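You operate a simulated robot arm through the tools that you are given. There is no shell and no other tool. Be economical: measure what you need, move in short steps, check, and stop when the job is done.

The job below is to be done with a simulated two-armed robot. You get a single attempt, and the scene is never put back.

JOB
Pick up the blue-label bottle with the white cap with one hand, pass it to the other hand and put it on the top of the control box. Press the green water button three times. Put the felt block on top of the brown flat carton. Open the console drawer, fetch the small yellow block and set it in the inside of the console drawer, then shut the drawer. Open the right door of the grey cupboard, take the steel fitting and leave it on the second shelf from the bottom of the grey cupboard, then shut the door. The order is free. Set down upright: blue-label bottle with the white cap, steel fitting.

The check looks at the end state, three seconds after you hand in, the way a careful person would. Anything else that was tipped, shoved, dropped, spilled or broken makes it a failure. Lids that push on must go on centred and level and be pressed home; caps that screw on are set level and turned clockwise until they are tight.

ROBOT AND FRAMES
Two 6-joint arms with two-finger parallel grippers on one trunk, on a base that drives. Base frame: it is fixed to the floor where the robot stands at the start and does not move with it; the origin is under the middle of the robot, x ahead of it, y to its left, z up; the surface under the hand at the start is at about z = 0.85. Readings come in m, rad, newtons and seconds.
The left shoulder is at the start at [0.28, 0.185, 1.13], the right one opposite. With the tool pointing down near the work surface each hand reaches from about 0.54 to 0.94 m from the robot's upright axis, wherever it stands, measured 20 degrees to its own side. Places, roughly: blue-label bottle with the white c (7x7x22 cm) [0.8, 0, 0.9]; console drawer [-2.8, 1.6, 0.9]; felt block (4x4x10 cm) [-7.4, 3, 0.9]; flat carton (15x9x5 cm) [-7.4, 2.7, 0.9]; green water button [0.5, -2.5, 0.7]; inside of the console drawer [-2.8, 1.5, 0.9]; right door of the grey cupboard [-3, 4.2, 1]; second shelf of the grey cupboard [-3.2, 4.4, 0.5]; small yellow block (4x3x4 cm) [-7, 3.3, 0.9]; steel fitting (4x3x5 cm) [-7.1, 3.4, 0.9]; top of the control box (35x16 cm) [-3.28, -0.32, 0.94]. Payload 1.57 kg a hand.
Tool frame (each hand has its own): the origin (TCP) lies between the finger pads and is the grasp point; the fingertips stand 0.03 m ahead of it; z points along the fingers, y is the line along which they close. Largest opening 0.08 m; finger width 0.017, thickness 0.012; the body of the gripper, 0.04 by 0.082 m, starts 0.08 m behind the TCP.
Orientation is told as [roll, pitch, yaw] about the base's x, y, z axes, in that order, counted from this pose: with the fingers straight down and closing along the base's y, the tool's x points along the base's -x, its y along +y and its z along -z.

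CONTROLS
- The arms move only by the tool move_arm. It takes "left_motion", "right_motion" or both (then of equal length, played together; a hand with none holds still); each is a list of rows, each a list of 2 entries, a list of its own where there are three numbers: the shift along the tool's x, y, z in units of 50 mm (1.0 is 50 mm), then the turn, a rotation vector about the tool's x, y, z in units of 6 degrees (1.0 is 6 degrees). In form: [[[dx, dy, dz], [wx, wy, wz]], ...]. A call has 1 to 12 rows; each row shifts and turns the commanded pose from where the row before left it, along the tool's axes as they then stand. "left_hand" and "right_hand" are, for a hand that has rows, the gripper command, from -1 (fully open) to 1 (shut), values between in proportion, set as the call begins (left out, the last holds). A call with a number of a shift or a turn outside -1 to 1 is refused whole. Rows are played at 5 a second. More than 0.05 m and 0.15 rad between two rows, or a gripper value outside its range, and nothing of the call is played. A pose out of reach is approached as far as the arm can. The call stops where the force on the tool passes 40 N (or 10 N more than at its start, if that is more) or the arm is blocked; 0.2 s more then pass. Each finger travels about 0.153 m/s and halts on what it meets, pressing with about 38 N; the grip force reading is that of the motor and also rises with nothing between the fingers. The clock runs only during rows and for 0.2 s after the last one: add rows that do not move to give the fingers time. It gives the time, the measured TCP pose, the force on the tool (base axes), the opening and the grip force at its end, in the units of the frame above (readings bear some noise), with the torque about the TCP (base axes, N m) and any sound that the robot's microphone picked up.
- Cameras (640 x 400 px; columns grow to the right, rows downward): "scene" is now at [0.244, 0.0052, 1.5809]; the picture's right is [0.06, -1.00, 0.00], its down [-0.64, -0.04, -0.77] and it looks along [0.77, 0.04, -0.64] (base axes); focal length 276 px, centre (320, 200). "left" rides on the left gripper at [0.072, 0.007, -0.122] in its tool frame; the picture's right is [-0.09, 1.00, 0.00], its down [-0.84, -0.08, -0.54] and it looks along [-0.54, -0.05, 0.84] (tool axes); focal length 238 px, centre (320, 200). "right" rides on the right gripper at [0.072, -0.007, -0.122] in its tool frame; the picture's right is [0.09, 1.00, 0.00], its down [-0.84, 0.08, -0.54] and it looks along [-0.54, 0.05, 0.84] (tool axes); focal length 238 px, centre (320, 200). There is no depth. A picture from a camera that has moved, and an enlarged one, comes with that camera's place and axes in the base frame and with its lens.
- camera(camera): a new picture of that camera. The clock stands still meanwhile.
- raise_lower(by): slides the trunk up (or, below 0, down) by that many m; the arms and the scene camera ride with it, the base frame stays. It gives what a move gives, with no picture.
- roll_base(legs): drives the robot by 1 to 6 legs, each [ahead, turn to the left] in m and rad, along the robot's own axes; the way and the turn of a leg run together, so that a leg with both is an arc; at most 1.5 m and 3.142 rad a leg. The arms and the cameras ride along, it lands a little off, and it stops where it bumps. It gives what a move gives.
- head_to(pan, tilt): turns the head with the scene camera to pan (to the left, within 1.501 rad either way) and tilt (down, from -0.506 to 1.204), counted from straight ahead of the robot. It gives what a move gives.
- inspect(camera, box): a new picture of the part [left, top, right, bottom] of that camera's present view, enlarged. The clock stands still meanwhile.
- hand_in(): hands the job in; it is judged then, once.

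Go step by step. Nothing tells you exact positions but the pictures and the camera data: compare them with the known pose of the tool, close in by small moves and look again before you grip or let go. The budget is 207 turns and 202 pictures, counting those below and the enlarged ones. Unless the task says otherwise, let go and move clear before handing in, and close with one line.

The tools are called by a JSON object that holds its "name" and its "arguments". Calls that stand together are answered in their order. move_arm: Moves the arms, as the interface text tells. Its arguments: {"type":"object","properties":{"left_motion":{"type":"array"},"left_hand":{"type":"number"},"right_motion":{"type":"array"},"right_hand":{"type":"number"}},"required":[]} The other tools are called the same way: raise_lower (by) slides the trunk up or down; roll_base (legs) drives the base; head_to (pan, tilt) turns the head that bears the scene camera; camera (camera) takes a picture; inspect (camera, box) takes an enlarged picture of a part of a camera's view; hand_in () hands the job in.

At the start:

```text
time_s: 0.0
left_eef_pos: [0.5707, 0.2126, 1.1975]
left_tool_rot: [0.0, -0.001, 0.0]
left_contact_force: [0.0, 0.2, -0.2]
left_wrist_torque: [-0.01, 0.04, 0.03]
left_grip_width: 0.0802
left_gripper_force: 0.0
right_eef_pos: [0.5705, -0.2147, 1.1514]
right_tool_rot: [0.0, 0.001, 0.001]
right_contact_force: [0.3, -0.1, -1.1]
right_wrist_torque: [0.0, 0.01, 0.0]
right_grip_width: 0.08
right_gripper_force: 0.0
trunk travel left (down, up): [-0.825, 0.165]
robot x, y, heading: [0.0025, -0.0018, -0.002]
head pan, tilt: [0.058, 0.696]
```

scene: 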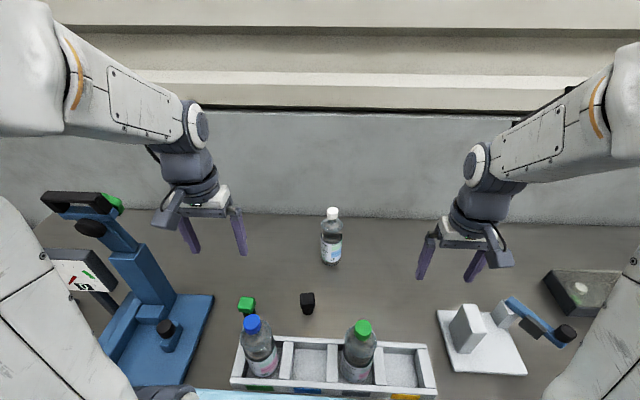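
right: 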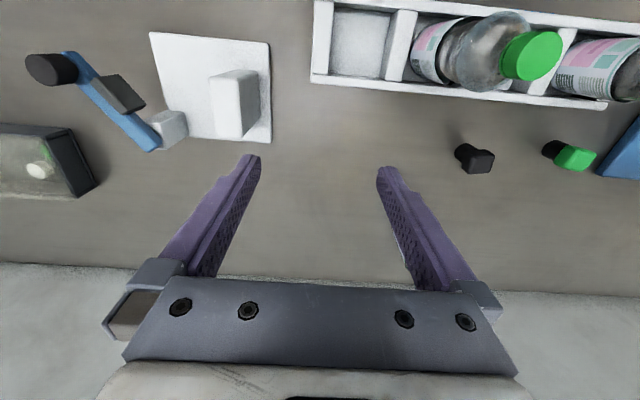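
left: 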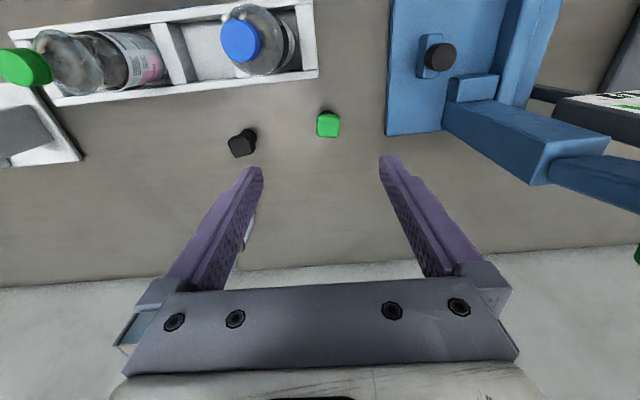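

The white-capped bottle stands at about [0.825, 0.0, 0.85]. First I look around to learn the surroundings.

{"name": "inspect", "arguments": {"camera": "scene", "box": [240, 180, 440, 400]}}

{"name": "head_to", "arguments": {"pan": -1.4, "tilt": 0.35}}

{"name": "camera", "arguments": {"camera": "scene"}}

{"name": "head_to", "arguments": {"pan": 1.4, "tilt": 0.35}}

{"name": "camera", "arguments": {"camera": "scene"}}

{"name": "head_to", "arguments": {"pan": 0, "tilt": 0.7}}

```text
1.82 times, centred on (340, 290) of scene
camera zoom: at [0.244, 0.0052, 1.5809], right [0.06, -1.0, 0.0], down [-0.64, -0.04, -0.77], along [0.77, 0.04, -0.64], focal length 501 px, centre (284, 36)
```

zoom: 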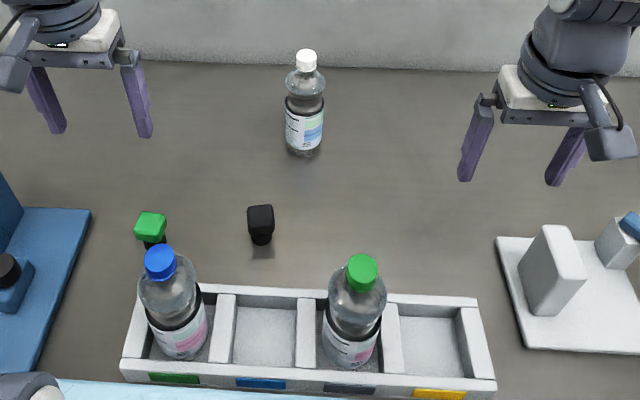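

```text
time_s: 1.6
left_eef_pos: [0.5708, 0.2132, 1.198]
left_tool_rot: [0.0, -0.002, 0.0]
left_contact_force: [-0.1, -0.2, -0.2]
left_wrist_torque: [0.0, 0.02, 0.02]
left_grip_width: 0.0801
left_gripper_force: 0.0
right_eef_pos: [0.5699, -0.2146, 1.1526]
right_tool_rot: [-0.001, -0.001, -0.001]
right_contact_force: [0.1, 0.3, 0.2]
right_wrist_torque: [0.06, 0.0, 0.0]
right_grip_width: 0.0801
right_gripper_force: 0.0
trunk travel left (down, up): [-0.825, 0.165]
robot x, y, heading: [-0.0011, -0.0018, 0.001]
head pan, tilt: [-1.4, 0.351]
```

```text
197 pictures are left
camera scene: at [0.1749, -0.0915, 1.6119], right [-0.99, -0.17, 0.0], down [-0.06, 0.34, -0.94], along [0.16, -0.93, -0.34], focal length 276 px, centre (320, 200)
```

scene: 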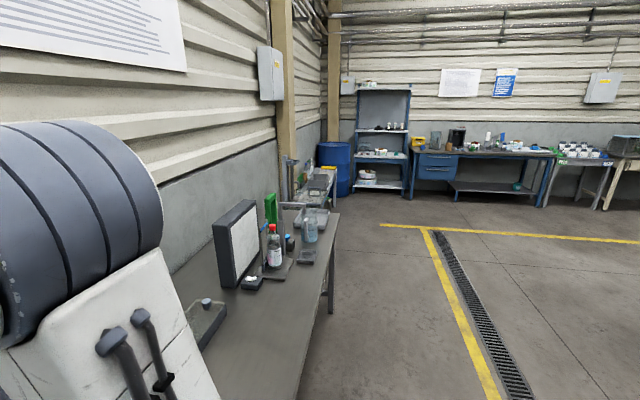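

```text
time_s: 4.0
left_eef_pos: [0.571, 0.2123, 1.1988]
left_tool_rot: [0.001, 0.0, 0.0]
left_contact_force: [0.5, 0.5, -0.3]
left_wrist_torque: [0.0, 0.03, -0.04]
left_grip_width: 0.0801
left_gripper_force: 0.1
right_eef_pos: [0.5703, -0.2135, 1.1522]
right_tool_rot: [0.0, 0.0, -0.001]
right_contact_force: [0.0, 0.4, -0.5]
right_wrist_torque: [0.04, 0.0, 0.01]
right_grip_width: 0.0799
right_gripper_force: 0.0
trunk travel left (down, up): [-0.825, 0.165]
robot x, y, heading: [0.0012, -0.0012, -0.002]
head pan, tilt: [1.4, 0.351]
```

```text
196 pictures are left
camera scene: at [0.1749, 0.0919, 1.6119], right [0.99, -0.17, 0.0], down [-0.06, -0.34, -0.94], along [0.16, 0.93, -0.34], focal length 276 px, centre (320, 200)
```

scene: 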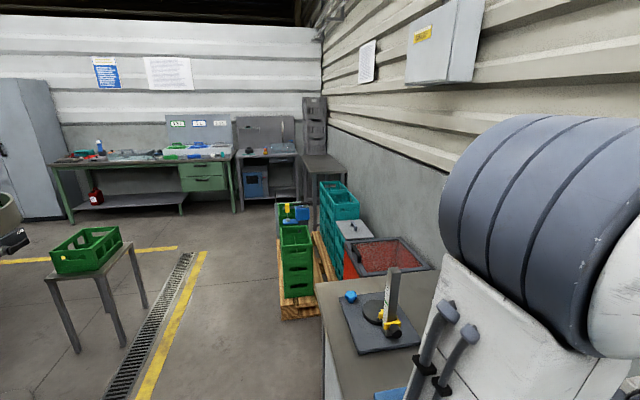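

```text
time_s: 5.6
left_eef_pos: [0.5712, 0.2123, 1.1983]
left_tool_rot: [0.001, 0.001, -0.001]
left_contact_force: [-0.2, 0.8, 0.7]
left_wrist_torque: [0.06, -0.02, 0.01]
left_grip_width: 0.0799
left_gripper_force: 0.1
right_eef_pos: [0.57, -0.2146, 1.1512]
right_tool_rot: [0.001, 0.001, -0.001]
right_contact_force: [-0.1, 0.2, 0.0]
right_wrist_torque: [0.01, 0.01, -0.01]
right_grip_width: 0.0801
right_gripper_force: 0.1
trunk travel left (down, up): [-0.825, 0.165]
robot x, y, heading: [0.0039, -0.0008, 0.004]
head pan, tilt: [0.0, 0.7]
```

I bring the right hand above the cap and look through its camera.

{"name": "move_arm", "arguments": {"right_motion": [[[-0.71, 0.6, 0], [0, 0, 0]], [[-0.71, 0.6, 0], [0, 0, 0]], [[-0.71, 0.6, 0], [0, 0, 0]], [[-0.71, 0.6, 0], [0, 0, 0]], [[-0.71, 0.6, 0], [0, 0, 0]], [[-0.71, 0.6, 0], [0, 0, 0]], [[-0.71, 0.6, 0], [0, 0, 0]], [[0, 0, 0], [0, 0, 0]]], "right_hand": -1}}

{"name": "camera", "arguments": {"camera": "right"}}

{"name": "camera", "arguments": {"camera": "scene"}}

```text
time_s: 7.4
left_eef_pos: [0.5712, 0.2123, 1.1982]
left_tool_rot: [0.0, -0.001, -0.001]
left_contact_force: [-0.1, 0.2, 0.3]
left_wrist_torque: [-0.02, 0.0, 0.07]
left_grip_width: 0.0799
left_gripper_force: 0.2
right_eef_pos: [0.8215, -0.0064, 1.1514]
right_tool_rot: [0.002, 0.002, 0.0]
right_contact_force: [0.6, 0.4, 0.2]
right_wrist_torque: [-0.04, 0.02, 0.03]
right_grip_width: 0.0799
right_gripper_force: 0.1
trunk travel left (down, up): [-0.825, 0.165]
robot x, y, heading: [-0.0016, -0.0007, 0.003]
head pan, tilt: [0.0, 0.7]
```

```text
195 pictures are left
camera right: at [0.7502, -0.0127, 1.2725], right [-0.09, 1.0, 0.0], down [0.84, 0.08, 0.54], along [0.54, 0.05, -0.84], focal length 238 px, centre (320, 200)
```

right: 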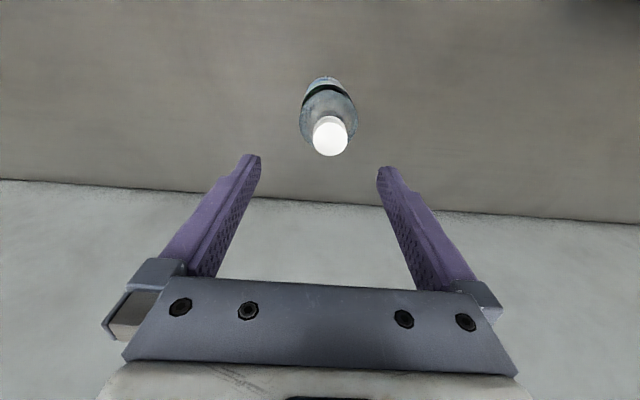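

```text
194 pictures are left
camera scene: at [0.2444, 0.0005, 1.5805], right [0.0, -1.0, 0.0], down [-0.64, 0.0, -0.76], along [0.76, 0.0, -0.64], focal length 276 px, centre (320, 200)
```

scene: 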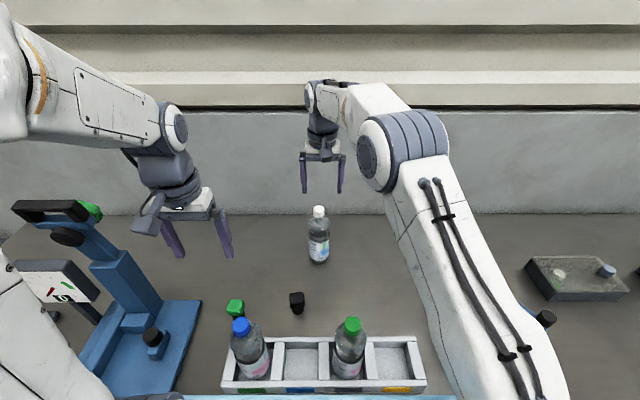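

Cap is at about [0.814, 0.003], top near 1.06. I descend onto it and check before closing.

{"name": "move_arm", "arguments": {"right_motion": [[[0.15, 0.18, 0], [0, 0, 0]], [[0, 0, 0.7], [0, 0, 0]], [[0, 0, 0.7], [0, 0, 0]], [[0, 0, 0.6], [0, 0, 0]], [[0, 0, 0], [0, 0, 0]]]}}

{"name": "camera", "arguments": {"camera": "right"}}

{"name": "inspect", "arguments": {"camera": "scene", "box": [260, 120, 380, 280]}}

```text
time_s: 8.6
left_eef_pos: [0.5709, 0.2128, 1.1981]
left_tool_rot: [-0.001, 0.0, 0.001]
left_contact_force: [0.4, -0.8, -0.1]
left_wrist_torque: [-0.04, -0.01, 0.01]
left_grip_width: 0.0799
left_gripper_force: 0.0
right_eef_pos: [0.8107, 0.0031, 1.0492]
right_tool_rot: [-0.002, -0.001, 0.0]
right_contact_force: [-1.0, 0.0, 0.0]
right_wrist_torque: [0.02, -0.01, -0.03]
right_grip_width: 0.0799
right_gripper_force: 0.0
trunk travel left (down, up): [-0.825, 0.165]
robot x, y, heading: [0.0022, 0.0024, 0.001]
head pan, tilt: [0.0, 0.7]
```

```text
193 pictures are left
camera right: at [0.7402, -0.0039, 1.1713], right [-0.09, 1.0, 0.0], down [0.84, 0.08, 0.54], along [0.54, 0.05, -0.84], focal length 238 px, centre (320, 200)
```

right: 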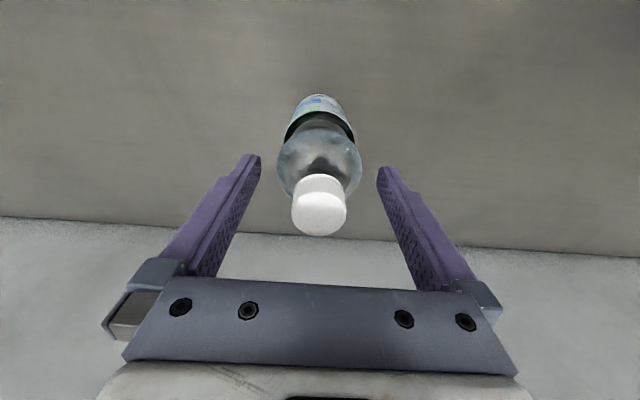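

```text
2.50 times, centred on (320, 200) of scene
camera zoom: at [0.2441, 0.0003, 1.5805], right [0.0, -1.0, 0.0], down [-0.64, 0.0, -0.76], along [0.76, 0.0, -0.64], focal length 689 px, centre (320, 200)
```

zoom: 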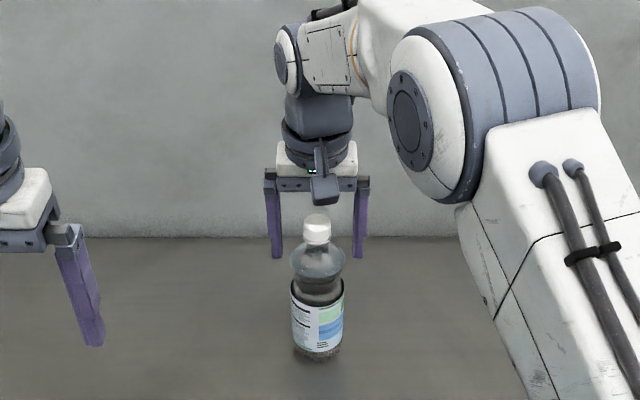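

The cap is between the fingers, a few millimetres ahead. I nudge forward, lower a little and close.

{"name": "move_arm", "arguments": {"right_motion": [[[-0.12, 0, 0.06], [0, 0, 0]], [[0, 0, 0], [0, 0, 0]]]}}

{"name": "move_arm", "arguments": {"right_motion": [[[0, 0, 0], [0, 0, 0]], [[0, 0, 0], [0, 0, 0]], [[0, 0, 0], [0, 0, 0]]], "right_hand": 1}}

{"name": "camera", "arguments": {"camera": "right"}}

```text
time_s: 9.2
left_eef_pos: [0.5719, 0.2129, 1.1982]
left_tool_rot: [0.001, 0.0, 0.001]
left_contact_force: [-0.5, -0.7, -0.5]
left_wrist_torque: [-0.02, 0.01, 0.01]
left_grip_width: 0.08
left_gripper_force: 0.1
right_eef_pos: [0.8173, 0.004, 1.0474]
right_tool_rot: [-0.001, 0.0, -0.001]
right_contact_force: [0.1, -0.1, 0.2]
right_wrist_torque: [0.01, -0.02, 0.0]
right_grip_width: 0.0802
right_gripper_force: 0.1
trunk travel left (down, up): [-0.825, 0.165]
robot x, y, heading: [0.0002, -0.0019, 0.0]
head pan, tilt: [0.0, 0.7]
```

```text
time_s: 9.8
left_eef_pos: [0.5696, 0.2127, 1.199]
left_tool_rot: [0.001, -0.002, -0.001]
left_contact_force: [0.5, -0.1, 0.8]
left_wrist_torque: [0.0, 0.0, -0.04]
left_grip_width: 0.0796
left_gripper_force: 0.1
right_eef_pos: [0.8202, 0.0027, 1.0571]
right_tool_rot: [0.004, -0.016, -0.002]
right_contact_force: [-5.5, -2.2, 15.9]
right_wrist_torque: [-0.75, 0.85, -0.11]
right_grip_width: 0.031
right_gripper_force: 38.2
trunk travel left (down, up): [-0.825, 0.165]
robot x, y, heading: [0.0016, 0.0017, -0.003]
head pan, tilt: [0.0, 0.7]
stopped in row 3 (right hand): the force on the tool passed its limit at 43 N (the readings are from after the stop); the commanded pose is now the measured one
```

```text
191 pictures are left
camera right: at [0.7468, -0.004, 1.1775], right [-0.09, 1.0, 0.0], down [0.83, 0.08, 0.55], along [0.55, 0.05, -0.83], focal length 238 px, centre (320, 200)
```

right: 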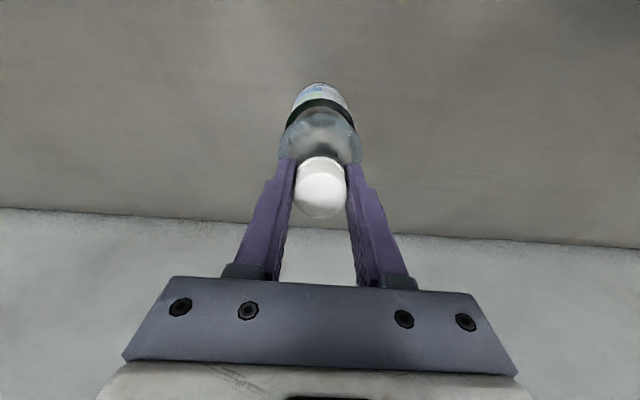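

The fingers have the cap (31 mm) after riding up slightly on the shoulder. I lift gently and check.

{"name": "move_arm", "arguments": {"right_motion": [[[0, 0, -0.2], [0, 0, 0]], [[0, 0, -0.4], [0, 0, 0]], [[0, 0, -0.5], [0, 0, 0]], [[0, 0, -0.8], [0, 0, 0]], [[0, 0, -1], [0, 0, 0]], [[0, 0, -1], [0, 0, 0]], [[0, 0, 0], [0, 0, 0]]]}}

{"name": "camera", "arguments": {"camera": "scene"}}

```text
time_s: 11.4
left_eef_pos: [0.5713, 0.2123, 1.1979]
left_tool_rot: [0.0, 0.0, 0.0]
left_contact_force: [-1.0, 0.6, -0.6]
left_wrist_torque: [-0.01, -0.01, 0.0]
left_grip_width: 0.0799
left_gripper_force: 0.1
right_eef_pos: [0.8153, 0.0066, 1.2499]
right_tool_rot: [0.001, -0.012, -0.001]
right_contact_force: [0.2, 0.0, -6.1]
right_wrist_torque: [0.02, -0.04, 0.0]
right_grip_width: 0.0306
right_gripper_force: 37.5
trunk travel left (down, up): [-0.825, 0.165]
robot x, y, heading: [0.0022, 0.0014, 0.001]
head pan, tilt: [0.0, 0.7]
```

```text
190 pictures are left
camera scene: at [0.2441, 0.0002, 1.5805], right [0.0, -1.0, 0.0], down [-0.64, 0.0, -0.76], along [0.76, 0.0, -0.64], focal length 276 px, centre (320, 200)
```

scene: 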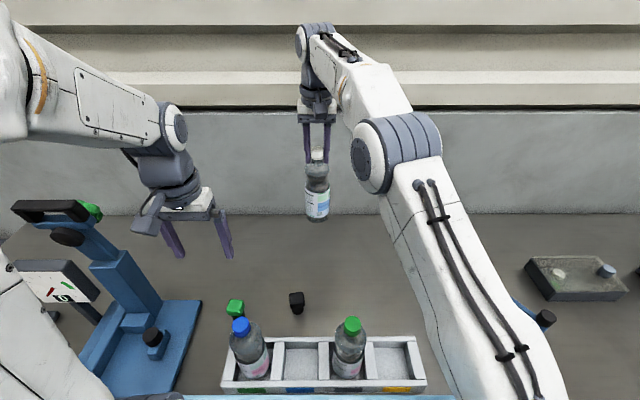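

The bottle hangs freely from the right hand. I move the left hand forward and pitch it so its fingers point ahead.

{"name": "move_arm", "arguments": {"left_motion": [[[-1, 0, 0], [0, 0, 0]], [[-1, 0, 0], [0, 0, 0]], [[-1, 0, 0], [0, 0, 0]], [[0, 0, 0], [0, -1, 0]], [[0, 0, 0], [0, -1, 0]], [[0, 0, 0], [0, -1, 0]], [[0, 0, 0], [0, -1, 0]], [[0, 0, 0], [0, -1, 0]], [[0, 0, 0], [0, -1, 0]], [[0, 0, 0], [0, -1, 0]], [[0, 0, 0], [0, -1, 0]]], "left_hand": -1}}

{"name": "camera", "arguments": {"camera": "scene"}}

```text
time_s: 13.8
left_eef_pos: [0.7184, 0.2182, 1.1945]
left_tool_rot: [0.026, -0.712, 0.003]
left_contact_force: [-0.6, 0.3, -0.3]
left_wrist_torque: [0.03, 0.03, 0.01]
left_grip_width: 0.0799
left_gripper_force: 0.0
left hand out of reach, approached as far as the arm can: row 11
right_eef_pos: [0.8147, 0.0065, 1.249]
right_tool_rot: [0.0, -0.013, 0.0]
right_contact_force: [0.7, 0.7, -4.4]
right_wrist_torque: [0.0, -0.01, 0.02]
right_grip_width: 0.0308
right_gripper_force: 38.0
trunk travel left (down, up): [-0.825, 0.165]
robot x, y, heading: [0.0018, 0.0016, 0.003]
head pan, tilt: [0.0, 0.7]
```

```text
189 pictures are left
camera scene: at [0.2442, 0.0002, 1.5805], right [0.0, -1.0, 0.0], down [-0.64, 0.0, -0.76], along [0.76, 0.0, -0.64], focal length 276 px, centre (320, 200)
```

scene: 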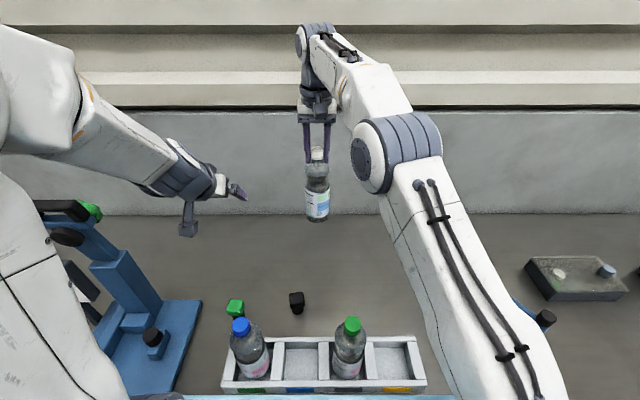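

The pitch stalled near 41°, too close in for the arm. I move the hand further forward and continue pitching.

{"name": "move_arm", "arguments": {"left_motion": [[[-0.75, 0, 0.65], [0, 0, 0]], [[-0.75, 0, 0.65], [0, 0, 0]], [[-0.75, 0, 0.65], [0, 0, 0]], [[0, 0, 0], [0, -1, 0]], [[0, 0, 0], [0, -1, 0]], [[0, 0, 0], [0, -1, 0]], [[0, 0, 0], [0, -1, 0]], [[0, 0, 0], [0, -1, 0]], [[0, 0, 0], [0, -1, 0]]]}}

{"name": "camera", "arguments": {"camera": "scene"}}

```text
time_s: 15.8
left_eef_pos: [0.8515, 0.1845, 1.2075]
left_tool_rot: [-0.181, -1.125, 0.076]
left_contact_force: [-0.9, 0.2, -0.6]
left_wrist_torque: [-0.01, 0.01, 0.0]
left_grip_width: 0.0802
left_gripper_force: 0.1
left hand out of reach, approached as far as the arm can: row 1, 3, 4, 5, 6, 7
right_eef_pos: [0.816, 0.0064, 1.2485]
right_tool_rot: [0.002, -0.012, 0.0]
right_contact_force: [-0.5, 0.1, -5.6]
right_wrist_torque: [-0.01, -0.05, -0.01]
right_grip_width: 0.0308
right_gripper_force: 38.6
trunk travel left (down, up): [-0.825, 0.165]
robot x, y, heading: [0.0037, -0.0006, -0.001]
head pan, tilt: [0.0, 0.7]
```

```text
188 pictures are left
camera scene: at [0.2442, 0.0002, 1.5805], right [0.0, -1.0, 0.0], down [-0.64, 0.0, -0.76], along [0.76, 0.0, -0.64], focal length 276 px, centre (320, 200)
```

scene: 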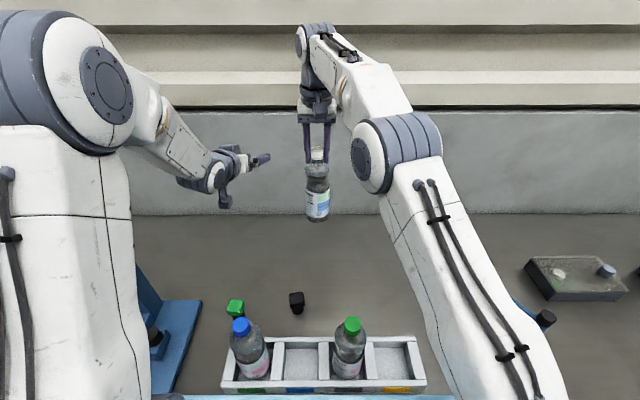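

The arm has swung its elbow up and now reaches. I let it settle and read the pose.

{"name": "move_arm", "arguments": {"left_motion": [[[0, 0, 0], [0, 0, 0]], [[0, 0, 0], [0, 0, 0]], [[0, 0, 0], [0, 0, 0]]]}}

{"name": "camera", "arguments": {"camera": "left"}}

```text
time_s: 16.6
left_eef_pos: [0.8534, 0.1846, 1.2067]
left_tool_rot: [-0.181, -1.125, 0.075]
left_contact_force: [0.3, 0.1, 0.3]
left_wrist_torque: [0.03, -0.01, -0.01]
left_grip_width: 0.0799
left_gripper_force: 0.1
right_eef_pos: [0.8153, 0.0078, 1.2485]
right_tool_rot: [0.001, -0.012, 0.001]
right_contact_force: [-0.4, 0.2, -4.8]
right_wrist_torque: [0.01, -0.02, -0.01]
right_grip_width: 0.0306
right_gripper_force: 37.9
trunk travel left (down, up): [-0.825, 0.165]
robot x, y, heading: [0.0013, -0.0027, 0.004]
head pan, tilt: [0.0, 0.7]
```

```text
187 pictures are left
camera left: at [0.7125, 0.203, 1.1932], right [0.13, 0.99, 0.01], down [-0.13, 0.01, 0.99], along [0.98, -0.13, 0.13], focal length 238 px, centre (320, 200)
```

left: 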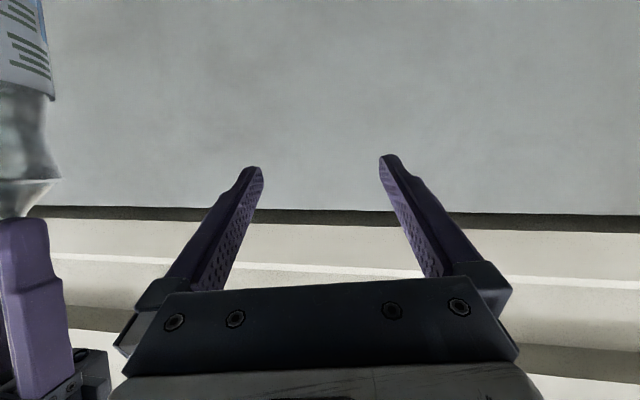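

The left hand points forward and 25° down, which is good enough for the handover. I level its finger line and back it off to get behind the bottle.

{"name": "move_arm", "arguments": {"left_motion": [[[0, 0, 0], [0, 0, 0.82]], [[0.31, -0.1, -0.66], [0, 0, 0]], [[0.31, -0.1, -0.66], [0, 0, 0]], [[0.31, -0.1, -0.66], [0, 0, 0]], [[0, 0, 0], [0, 0, 0]], [[0, 0, 0], [0, 0, 0]]]}}

{"name": "camera", "arguments": {"camera": "scene"}}

```text
time_s: 18.0
left_eef_pos: [0.7427, 0.1833, 1.2081]
left_tool_rot: [-0.001, -1.132, -0.125]
left_contact_force: [-0.5, -0.4, -0.9]
left_wrist_torque: [0.01, 0.0, -0.01]
left_grip_width: 0.08
left_gripper_force: 0.0
right_eef_pos: [0.8169, 0.0073, 1.2484]
right_tool_rot: [0.002, -0.013, 0.0]
right_contact_force: [-0.4, 0.1, -6.2]
right_wrist_torque: [-0.01, 0.03, 0.01]
right_grip_width: 0.0306
right_gripper_force: 37.5
trunk travel left (down, up): [-0.825, 0.165]
robot x, y, heading: [0.0003, 0.001, 0.003]
head pan, tilt: [0.0, 0.7]
```

```text
186 pictures are left
camera scene: at [0.2443, 0.0002, 1.5805], right [0.0, -1.0, 0.0], down [-0.64, 0.0, -0.76], along [0.76, 0.0, -0.64], focal length 276 px, centre (320, 200)
```

scene: 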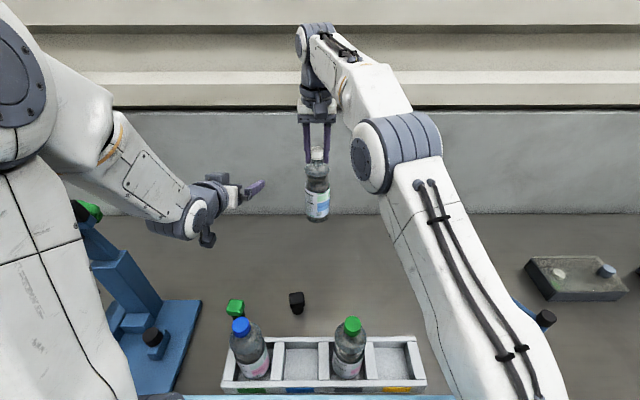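

Now the left hand is behind and left of the bottle; I slide it sideways into the pre-grasp pose.

{"name": "move_arm", "arguments": {"left_motion": [[[0.122, -0.662, 0.094], [0, 0, 0]], [[0.122, -0.662, 0.094], [0, 0, 0]], [[0.122, -0.662, 0.094], [0, 0, 0]], [[0.122, -0.662, 0.094], [0, 0, 0]], [[0.122, -0.662, 0.094], [0, 0, 0]], [[0, 0, 0], [0, 0, 0]], [[0, 0, 0], [0, 0, 0]]]}}

{"name": "camera", "arguments": {"camera": "left"}}

{"name": "camera", "arguments": {"camera": "scene"}}

```text
time_s: 19.6
left_eef_pos: [0.7292, 0.0173, 1.1696]
left_tool_rot: [0.001, -1.132, -0.126]
left_contact_force: [0.9, -0.1, 0.2]
left_wrist_torque: [0.01, 0.02, 0.01]
left_grip_width: 0.0799
left_gripper_force: 0.0
right_eef_pos: [0.8153, 0.0069, 1.2491]
right_tool_rot: [0.002, -0.012, 0.001]
right_contact_force: [-0.6, -0.5, -5.0]
right_wrist_torque: [-0.01, 0.01, 0.01]
right_grip_width: 0.0302
right_gripper_force: 38.1
trunk travel left (down, up): [-0.825, 0.165]
robot x, y, heading: [-0.0018, 0.001, 0.005]
head pan, tilt: [0.0, 0.7]
```

```text
185 pictures are left
camera left: at [0.5893, 0.0418, 1.1557], right [0.16, 0.98, 0.08], down [-0.14, -0.06, 0.99], along [0.98, -0.17, 0.13], focal length 238 px, centre (320, 200)
```

left: 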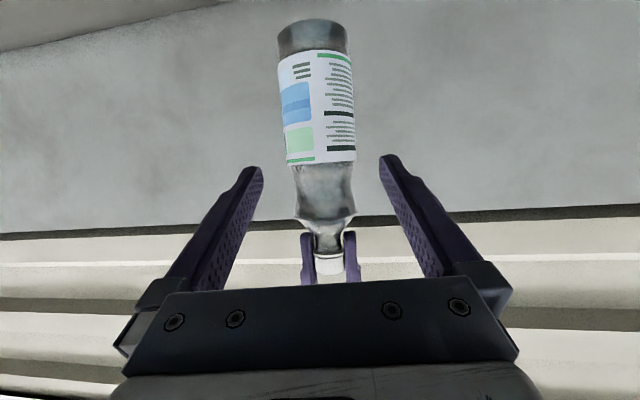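

```text
184 pictures are left
camera scene: at [0.2442, 0.0002, 1.5805], right [0.0, -1.0, 0.0], down [-0.64, 0.0, -0.76], along [0.76, 0.0, -0.64], focal length 276 px, centre (320, 200)
```

scene: 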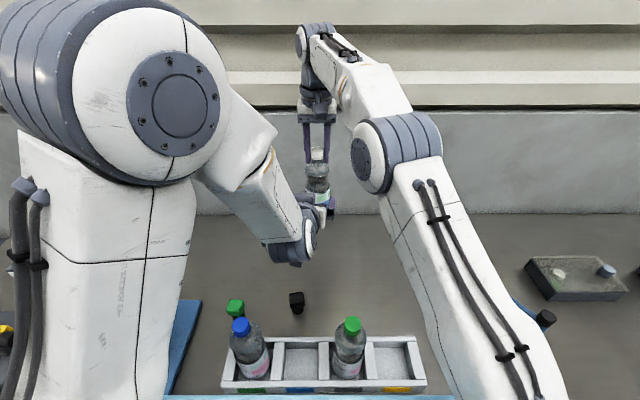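

Aligned: the bottle is centred between the left fingers. I advance along the fingers about 10 cm and look.

{"name": "move_arm", "arguments": {"left_motion": [[[0.05, 0, 0.5], [0, 0, 0]], [[0.05, 0, 0.5], [0, 0, 0]], [[0.05, 0, 0.4], [0, 0, 0]], [[0.05, 0, 0.3], [0, 0, 0]], [[0, 0, 0.25], [0, 0, 0]], [[0, 0, 0], [0, 0, 0]]]}}

{"name": "camera", "arguments": {"camera": "left"}}

```text
time_s: 21.0
left_eef_pos: [0.8128, 0.0086, 1.1192]
left_tool_rot: [-0.001, -1.131, -0.126]
left_contact_force: [0.3, 0.9, 0.8]
left_wrist_torque: [0.03, -0.02, 0.01]
left_grip_width: 0.0798
left_gripper_force: 0.1
right_eef_pos: [0.8145, 0.0068, 1.2485]
right_tool_rot: [0.003, -0.014, 0.0]
right_contact_force: [-0.3, 0.4, -5.9]
right_wrist_torque: [0.02, 0.0, -0.02]
right_grip_width: 0.0306
right_gripper_force: 38.3
trunk travel left (down, up): [-0.825, 0.165]
robot x, y, heading: [0.002, 0.0017, 0.003]
head pan, tilt: [0.0, 0.7]
```

```text
183 pictures are left
camera left: at [0.6742, 0.0323, 1.1047], right [0.16, 0.98, 0.08], down [-0.14, -0.06, 0.99], along [0.98, -0.17, 0.13], focal length 238 px, centre (320, 200)
```

left: 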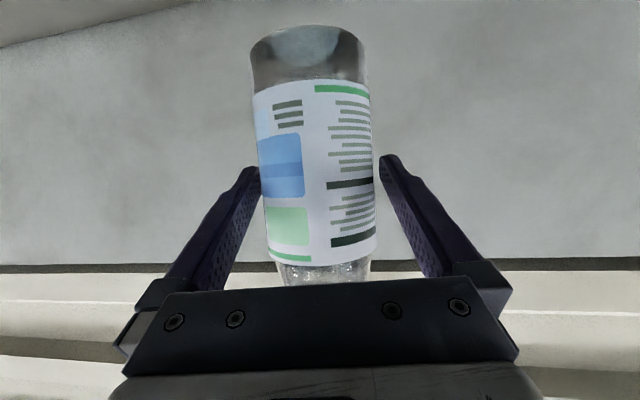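

The bottle body is between the left fingers; I close the left hand.

{"name": "move_arm", "arguments": {"left_motion": [[[0, 0, 0], [0, 0, 0]], [[0, 0, 0], [0, 0, 0]], [[0, 0, 0], [0, 0, 0]]], "left_hand": 1}}

{"name": "move_arm", "arguments": {"right_motion": [[[0, 0, 0], [0, 0, 0]], [[0, 0, 0], [0, 0, 0]], [[0, 0, 0], [0, 0, 0]]], "right_hand": -1}}

{"name": "camera", "arguments": {"camera": "scene"}}

```text
time_s: 21.8
left_eef_pos: [0.8126, 0.0074, 1.1189]
left_tool_rot: [0.0, -1.129, -0.129]
left_contact_force: [1.5, -5.1, 0.5]
left_wrist_torque: [0.45, 0.12, -0.12]
left_grip_width: 0.064
left_gripper_force: 38.3
right_eef_pos: [0.8155, 0.0079, 1.2477]
right_tool_rot: [0.003, -0.013, 0.001]
right_contact_force: [-0.9, 4.1, -4.4]
right_wrist_torque: [0.14, 0.01, 0.1]
right_grip_width: 0.0305
right_gripper_force: 37.8
trunk travel left (down, up): [-0.825, 0.165]
robot x, y, heading: [-0.0012, 0.0004, -0.0]
head pan, tilt: [0.0, 0.7]
```

```text
time_s: 22.6
left_eef_pos: [0.8136, 0.0085, 1.1184]
left_tool_rot: [0.002, -1.131, -0.125]
left_contact_force: [0.3, 0.8, -0.8]
left_wrist_torque: [0.03, 0.03, 0.02]
left_grip_width: 0.0644
left_gripper_force: 38.1
right_eef_pos: [0.8159, 0.0069, 1.2494]
right_tool_rot: [0.001, -0.013, -0.002]
right_contact_force: [-0.2, 0.2, -0.1]
right_wrist_torque: [0.0, 0.02, -0.01]
right_grip_width: 0.08
right_gripper_force: 0.2
trunk travel left (down, up): [-0.825, 0.165]
robot x, y, heading: [0.0003, 0.0034, 0.001]
head pan, tilt: [0.0, 0.7]
```

```text
182 pictures are left
camera scene: at [0.2442, 0.0001, 1.5805], right [0.0, -1.0, 0.0], down [-0.64, 0.0, -0.76], along [0.76, 0.0, -0.64], focal length 276 px, centre (320, 200)
```

scene: 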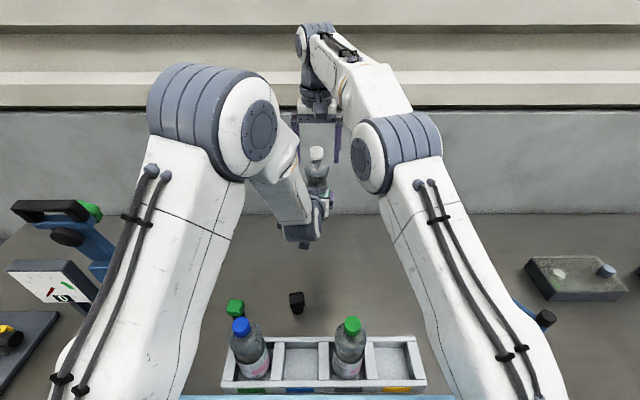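

The left hand holds the bottle. I raise the right hand clear and bring it back to its side.

{"name": "move_arm", "arguments": {"right_motion": [[[0, 0, -1], [0, 0, 0]], [[0, 0, -1], [0, 0, 0]], [[0, -0.9, 0], [0, 0, 0]], [[0, -0.9, 0], [0, 0, 0]], [[0.6, -0.7, 0], [0, 0, 0]], [[0.8, -0.5, 0.2], [0, 0, 0]], [[0.8, -0.5, 0.2], [0, 0, 0]], [[0.8, -0.5, 0.2], [0, 0, 0]], [[0.8, 0, 0.2], [0, 0, 0]], [[0.8, 0, 0.2], [0, 0, 0]], [[0, 0, 0], [0, 0, 0]]]}}

{"name": "camera", "arguments": {"camera": "scene"}}

{"name": "camera", "arguments": {"camera": "left"}}

```text
time_s: 25.0
left_eef_pos: [0.8124, 0.0069, 1.1181]
left_tool_rot: [0.0, -1.129, -0.125]
left_contact_force: [0.4, -0.4, 0.1]
left_wrist_torque: [0.03, 0.01, -0.02]
left_grip_width: 0.0641
left_gripper_force: 37.9
right_eef_pos: [0.5516, -0.2055, 1.2754]
right_tool_rot: [0.005, -0.011, -0.001]
right_contact_force: [0.9, 1.1, 0.9]
right_wrist_torque: [-0.02, 0.02, -0.03]
right_grip_width: 0.0799
right_gripper_force: 0.1
right hand out of reach, approached as far as the arm can: row 1, 2
trunk travel left (down, up): [-0.825, 0.165]
robot x, y, heading: [0.0029, -0.0021, -0.002]
head pan, tilt: [0.0, 0.7]
```

```text
181 pictures are left
camera scene: at [0.2438, 0.0001, 1.5805], right [0.0, -1.0, 0.0], down [-0.64, 0.0, -0.76], along [0.76, 0.0, -0.64], focal length 276 px, centre (320, 200)
```

scene: 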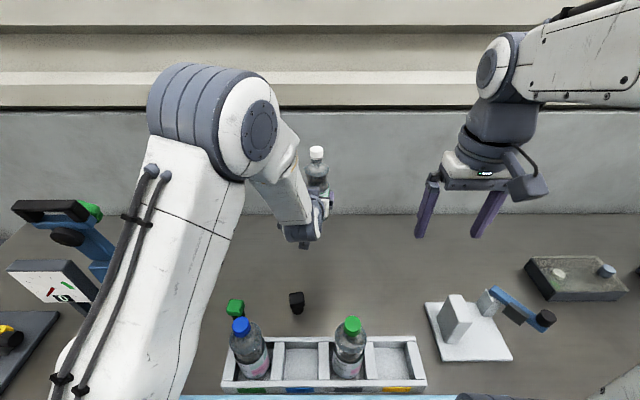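

```text
180 pictures are left
camera left: at [0.6737, 0.0322, 1.105], right [0.16, 0.98, 0.08], down [-0.14, -0.06, 0.99], along [0.98, -0.17, 0.13], focal length 238 px, centre (320, 200)
```

left: 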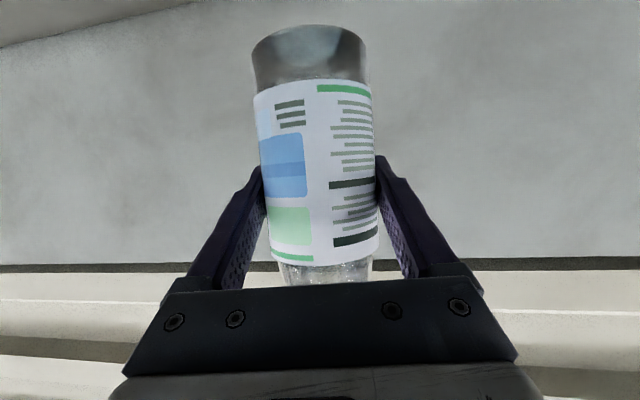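

Handover done. I raise the trunk for clearance, back away from the bench and drive toward the water button.

{"name": "raise_lower", "arguments": {"by": 0.14}}

{"name": "roll_base", "arguments": {"legs": [[-0.6, 0], [0, -1.571], [1.2, 0]]}}

{"name": "head_to", "arguments": {"pan": 0.5, "tilt": 0.5}}

{"name": "camera", "arguments": {"camera": "scene"}}

```text
time_s: 26.7
left_eef_pos: [0.8129, 0.0084, 1.259]
left_tool_rot: [0.001, -1.13, -0.126]
left_contact_force: [0.4, 0.6, -5.7]
left_wrist_torque: [0.0, 0.01, -0.02]
left_grip_width: 0.0641
left_gripper_force: 38.3
right_eef_pos: [0.5522, -0.2049, 1.4158]
right_tool_rot: [0.004, -0.012, 0.0]
right_contact_force: [-0.6, 0.3, -0.2]
right_wrist_torque: [-0.03, 0.0, 0.01]
right_grip_width: 0.0798
right_gripper_force: 0.0
trunk travel left (down, up): [-0.965, 0.025]
robot x, y, heading: [-0.0001, -0.0031, 0.0]
head pan, tilt: [0.0, 0.7]
```

```text
time_s: 39.4
left_eef_pos: [-0.5369, -1.9907, 1.2597]
left_tool_rot: [-0.003, -1.13, -1.669]
left_contact_force: [-0.5, 0.2, -5.0]
left_wrist_torque: [0.01, 0.07, 0.01]
left_grip_width: 0.0643
left_gripper_force: 37.9
right_eef_pos: [-0.756, -1.7359, 1.4163]
right_tool_rot: [0.002, -0.011, -1.544]
right_contact_force: [0.0, 0.1, 0.9]
right_wrist_torque: [-0.04, 0.01, 0.01]
right_grip_width: 0.0802
right_gripper_force: 0.1
trunk travel left (down, up): [-0.965, 0.025]
robot x, y, heading: [-0.5673, -1.1764, -1.546]
head pan, tilt: [0.0, 0.7]
```

```text
time_s: 40.4
left_eef_pos: [-0.5424, -1.9904, 1.26]
left_tool_rot: [0.008, -1.13, -1.677]
left_contact_force: [0.0, -0.6, -3.6]
left_wrist_torque: [0.01, -0.01, -0.02]
left_grip_width: 0.064
left_gripper_force: 37.9
right_eef_pos: [-0.7631, -1.7332, 1.4153]
right_tool_rot: [0.007, -0.013, -1.545]
right_contact_force: [0.4, -0.3, -0.4]
right_wrist_torque: [0.03, 0.0, -0.02]
right_grip_width: 0.0798
right_gripper_force: 0.0
trunk travel left (down, up): [-0.965, 0.025]
robot x, y, heading: [-0.5636, -1.1776, -1.543]
head pan, tilt: [0.499, 0.499]
```

```text
179 pictures are left
camera scene: at [-0.5086, -1.4165, 1.7389], right [-0.87, -0.5, 0.01], down [-0.24, 0.41, -0.88], along [0.44, -0.76, -0.48], focal length 276 px, centre (320, 200)
```

scene: 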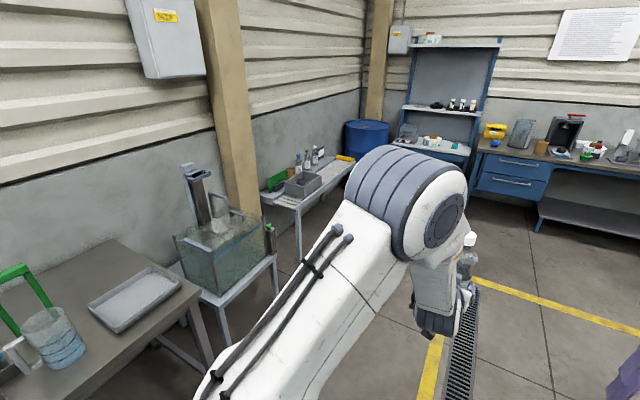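

The green button sits at the right end of the water tank, about [0.47, -2.5]. I drive alongside and turn to face it.

{"name": "roll_base", "arguments": {"legs": [[1.15, 0], [0, 1.55]]}}

{"name": "head_to", "arguments": {"pan": -0.1, "tilt": 0.7}}

{"name": "camera", "arguments": {"camera": "scene"}}

```text
time_s: 49.8
left_eef_pos: [0.2723, -2.3212, 1.2592]
left_tool_rot: [0.01, -1.128, -0.166]
left_contact_force: [-0.1, 0.5, -5.3]
left_wrist_torque: [0.0, 0.01, 0.0]
left_grip_width: 0.064
left_gripper_force: 38.2
right_eef_pos: [0.0049, -2.5282, 1.4144]
right_tool_rot: [0.008, -0.012, -0.028]
right_contact_force: [-0.1, 0.6, -0.6]
right_wrist_torque: [0.01, 0.05, 0.0]
right_grip_width: 0.0799
right_gripper_force: 0.1
trunk travel left (down, up): [-0.965, 0.025]
robot x, y, heading: [-0.5421, -2.3014, -0.033]
head pan, tilt: [0.499, 0.499]
```

```text
time_s: 50.8
left_eef_pos: [0.2695, -2.321, 1.2599]
left_tool_rot: [0.012, -1.131, -0.163]
left_contact_force: [-0.4, -0.4, -5.1]
left_wrist_torque: [-0.02, -0.02, -0.01]
left_grip_width: 0.0642
left_gripper_force: 38.1
right_eef_pos: [0.0019, -2.5292, 1.4175]
right_tool_rot: [0.007, -0.014, -0.027]
right_contact_force: [0.1, -0.1, -0.3]
right_wrist_torque: [0.04, 0.03, 0.01]
right_grip_width: 0.0799
right_gripper_force: 0.1
trunk travel left (down, up): [-0.965, 0.025]
robot x, y, heading: [-0.5396, -2.3026, -0.029]
head pan, tilt: [-0.099, 0.7]
```

```text
178 pictures are left
camera scene: at [-0.2918, -2.316, 1.7206], right [-0.13, -0.99, 0.0], down [-0.64, 0.08, -0.76], along [0.76, -0.1, -0.65], focal length 276 px, centre (320, 200)
```

scene: 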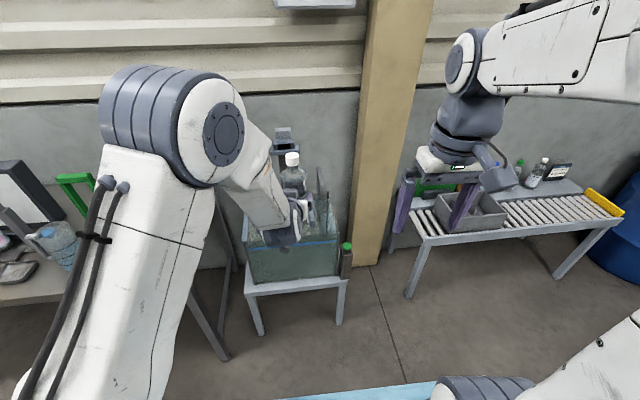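

{"name": "inspect", "arguments": {"camera": "scene", "box": [240, 180, 400, 340]}}

```text
2.50 times, centred on (320, 260) of scene
camera zoom: at [-0.2918, -2.316, 1.7206], right [-0.13, -0.99, 0.0], down [-0.64, 0.08, -0.76], along [0.76, -0.1, -0.65], focal length 689 px, centre (320, 50)
```

zoom: 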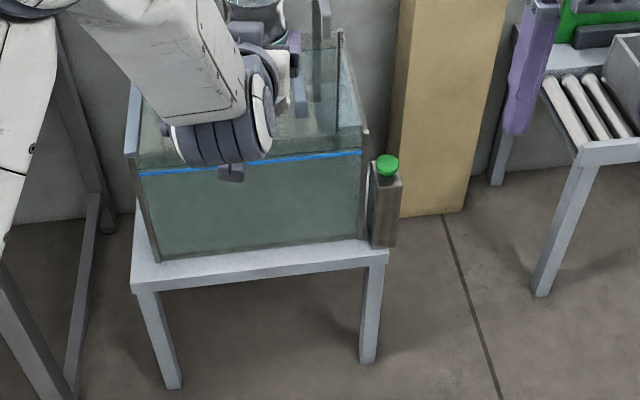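

The green dome button sits on top of a post at about [0.54, -2.55, 0.71], pressed from above. I advance a little and lower the trunk somewhat, then bring the right hand over it.

{"name": "roll_base", "arguments": {"legs": [[0.2, 0]]}}

{"name": "raise_lower", "arguments": {"by": -0.15}}

{"name": "move_arm", "arguments": {"right_motion": [[[-0.8, 0, 0.3], [0, 0, 0]], [[-0.8, 0, 0.5], [0, 0, 0]], [[-0.8, 0, 0.5], [0, 0, 0]], [[-0.8, 0, 0.5], [0, 0, 0]], [[-0.8, 0, 0.5], [0, 0, 0]], [[-0.8, 0, 0.5], [0, 0, 0]], [[0, 0, 0], [0, 0, 0]]], "right_hand": 1}}

{"name": "camera", "arguments": {"camera": "scene"}}

{"name": "camera", "arguments": {"camera": "right"}}

```text
time_s: 52.4
left_eef_pos: [0.4687, -2.329, 1.26]
left_tool_rot: [0.012, -1.132, -0.169]
left_contact_force: [0.3, 0.1, -5.0]
left_wrist_torque: [0.01, -0.01, 0.0]
left_grip_width: 0.0642
left_gripper_force: 38.4
right_eef_pos: [0.1995, -2.5357, 1.4165]
right_tool_rot: [0.006, -0.016, -0.03]
right_contact_force: [-0.1, -0.8, -0.7]
right_wrist_torque: [-0.02, -0.03, 0.0]
right_grip_width: 0.08
right_gripper_force: 0.1
trunk travel left (down, up): [-0.965, 0.025]
robot x, y, heading: [-0.3422, -2.3063, -0.033]
head pan, tilt: [-0.099, 0.7]
```

```text
time_s: 54.1
left_eef_pos: [0.4687, -2.3291, 1.1106]
left_tool_rot: [0.011, -1.13, -0.167]
left_contact_force: [-0.6, -0.5, -5.3]
left_wrist_torque: [0.01, 0.01, -0.01]
left_grip_width: 0.0643
left_gripper_force: 38.1
right_eef_pos: [0.1996, -2.5364, 1.2664]
right_tool_rot: [0.007, -0.014, -0.03]
right_contact_force: [0.0, -0.2, -0.2]
right_wrist_torque: [0.0, 0.01, -0.02]
right_grip_width: 0.0798
right_gripper_force: 0.0
trunk travel left (down, up): [-0.815, 0.175]
robot x, y, heading: [-0.3412, -2.3064, -0.027]
head pan, tilt: [-0.099, 0.7]
```

```text
time_s: 55.7
left_eef_pos: [0.4691, -2.3301, 1.1077]
left_tool_rot: [0.012, -1.13, -0.166]
left_contact_force: [-0.2, 0.6, -5.5]
left_wrist_torque: [0.01, 0.0, 0.03]
left_grip_width: 0.0643
left_gripper_force: 38.1
right_eef_pos: [0.4414, -2.5414, 1.129]
right_tool_rot: [0.006, -0.013, -0.031]
right_contact_force: [0.9, -0.5, 0.6]
right_wrist_torque: [-0.01, 0.03, 0.02]
right_grip_width: 0.0
right_gripper_force: 21.5
trunk travel left (down, up): [-0.815, 0.175]
robot x, y, heading: [-0.3401, -2.3079, -0.038]
head pan, tilt: [-0.099, 0.7]
```

```text
176 pictures are left
camera scene: at [-0.0969, -2.3226, 1.5704], right [-0.13, -0.99, 0.0], down [-0.64, 0.08, -0.76], along [0.76, -0.1, -0.64], focal length 276 px, centre (320, 200)
```

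scene: 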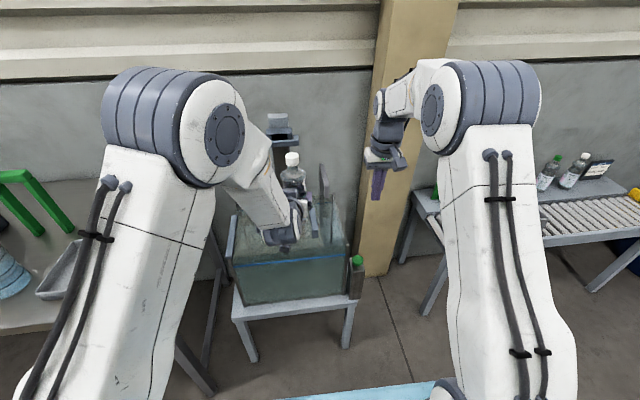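

```text
175 pictures are left
camera right: at [0.3682, -2.547, 1.2498], right [-0.06, 1.0, 0.01], down [0.83, 0.05, 0.55], along [0.55, 0.04, -0.83], focal length 238 px, centre (320, 200)
```

right: 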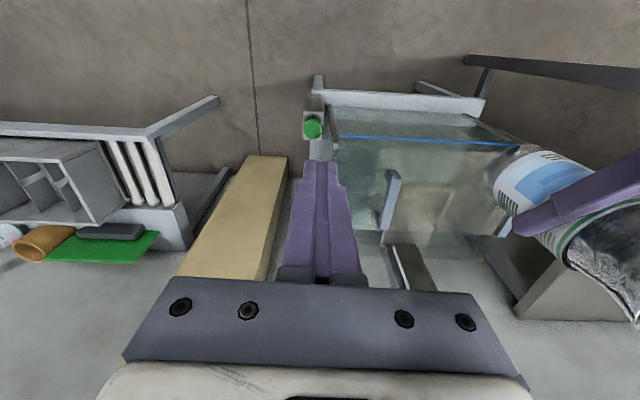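

Triangulated the button at about [0.527, -2.549, 0.729]. I bring the closed right fingertips above it.

{"name": "move_arm", "arguments": {"right_motion": [[[-0.215, -0.0125, 0.8], [0, 0, 0]], [[-0.215, -0.0125, 0.8], [0, 0, 0]], [[-0.215, -0.0125, 0.8], [0, 0, 0]], [[-0.215, -0.0125, 0.8], [0, 0, 0]], [[-0.215, -0.0125, 0.8], [0, 0, 0]], [[-0.215, -0.0125, 0.8], [0, 0, 0]], [[-0.215, -0.0125, 0.8], [0, 0, 0]], [[-0.215, -0.0125, 0.8], [0, 0, 0]], [[0, 0, 0], [0, 0, 0]]]}}

{"name": "camera", "arguments": {"camera": "right"}}

{"name": "inspect", "arguments": {"camera": "scene", "box": [280, 160, 440, 300]}}

```text
time_s: 57.7
left_eef_pos: [0.4685, -2.3292, 1.1095]
left_tool_rot: [0.012, -1.131, -0.168]
left_contact_force: [0.9, 0.0, -4.6]
left_wrist_torque: [-0.05, 0.02, 0.03]
left_grip_width: 0.0643
left_gripper_force: 38.0
right_eef_pos: [0.532, -2.5447, 0.8087]
right_tool_rot: [0.008, -0.014, -0.031]
right_contact_force: [1.1, -0.4, -0.4]
right_wrist_torque: [-0.01, 0.03, -0.02]
right_grip_width: 0.0
right_gripper_force: 21.0
right hand out of reach, approached as far as the arm can: row 8
trunk travel left (down, up): [-0.815, 0.175]
robot x, y, heading: [-0.3397, -2.3044, -0.029]
head pan, tilt: [-0.099, 0.7]
```

```text
174 pictures are left
camera right: at [0.4572, -2.5492, 0.93], right [-0.06, 1.0, 0.01], down [0.83, 0.05, 0.55], along [0.55, 0.04, -0.83], focal length 238 px, centre (320, 200)
```

right: 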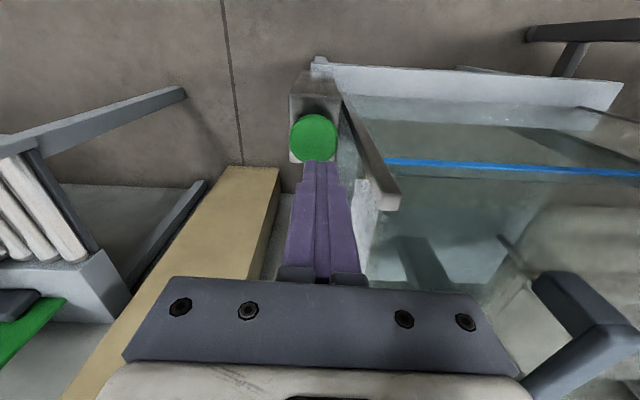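

```text
2.86 times, centred on (360, 230) of scene
camera zoom: at [-0.097, -2.3226, 1.5704], right [-0.13, -0.99, 0.0], down [-0.64, 0.08, -0.76], along [0.76, -0.1, -0.64], focal length 788 px, centre (206, 114)
```

zoom: 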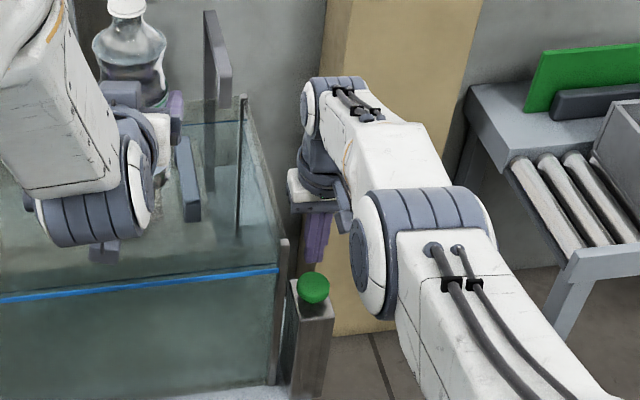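

I roll 5 cm closer for reach margin and shift the hand back to stay over the button.

{"name": "roll_base", "arguments": {"legs": [[0.06, 0]]}}

{"name": "move_arm", "arguments": {"right_motion": [[[0.7, -0.04, 0], [0, 0, 0]], [[0.6, -0.04, 0.1], [0, 0, 0]], [[0, 0, 0], [0, 0, 0]]]}}

{"name": "camera", "arguments": {"camera": "right"}}

```text
time_s: 58.7
left_eef_pos: [0.5285, -2.3302, 1.1097]
left_tool_rot: [0.013, -1.129, -0.167]
left_contact_force: [0.8, -0.4, -5.8]
left_wrist_torque: [0.0, 0.02, 0.01]
left_grip_width: 0.064
left_gripper_force: 37.5
right_eef_pos: [0.5915, -2.5437, 0.8093]
right_tool_rot: [0.007, -0.018, -0.032]
right_contact_force: [-0.4, 1.2, 0.7]
right_wrist_torque: [-0.05, -0.05, -0.05]
right_grip_width: 0.0002
right_gripper_force: 21.0
trunk travel left (down, up): [-0.815, 0.175]
robot x, y, heading: [-0.274, -2.3075, -0.03]
head pan, tilt: [-0.099, 0.7]
```

```text
time_s: 59.5
left_eef_pos: [0.5281, -2.33, 1.11]
left_tool_rot: [0.01, -1.13, -0.165]
left_contact_force: [-0.5, 0.0, -5.2]
left_wrist_torque: [-0.02, 0.02, 0.02]
left_grip_width: 0.0641
left_gripper_force: 38.1
right_eef_pos: [0.5284, -2.5444, 0.8026]
right_tool_rot: [0.007, -0.015, -0.031]
right_contact_force: [-0.7, -0.3, -0.2]
right_wrist_torque: [-0.02, 0.0, 0.01]
right_grip_width: 0.0
right_gripper_force: 21.0
trunk travel left (down, up): [-0.815, 0.175]
robot x, y, heading: [-0.2809, -2.3109, -0.034]
head pan, tilt: [-0.099, 0.7]
```

```text
172 pictures are left
camera right: at [0.4543, -2.5504, 0.9244], right [-0.06, 1.0, 0.01], down [0.83, 0.05, 0.56], along [0.55, 0.04, -0.83], focal length 238 px, centre (320, 200)
```

right: 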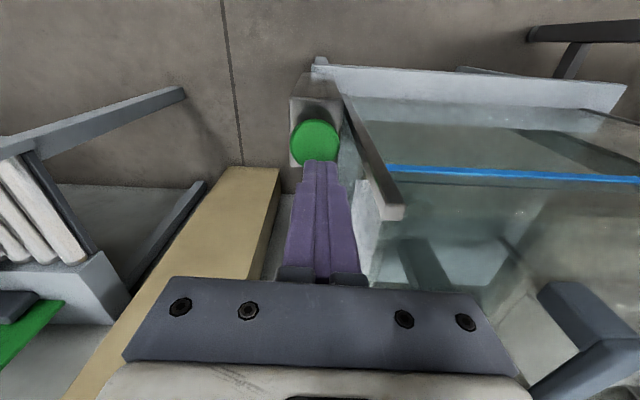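

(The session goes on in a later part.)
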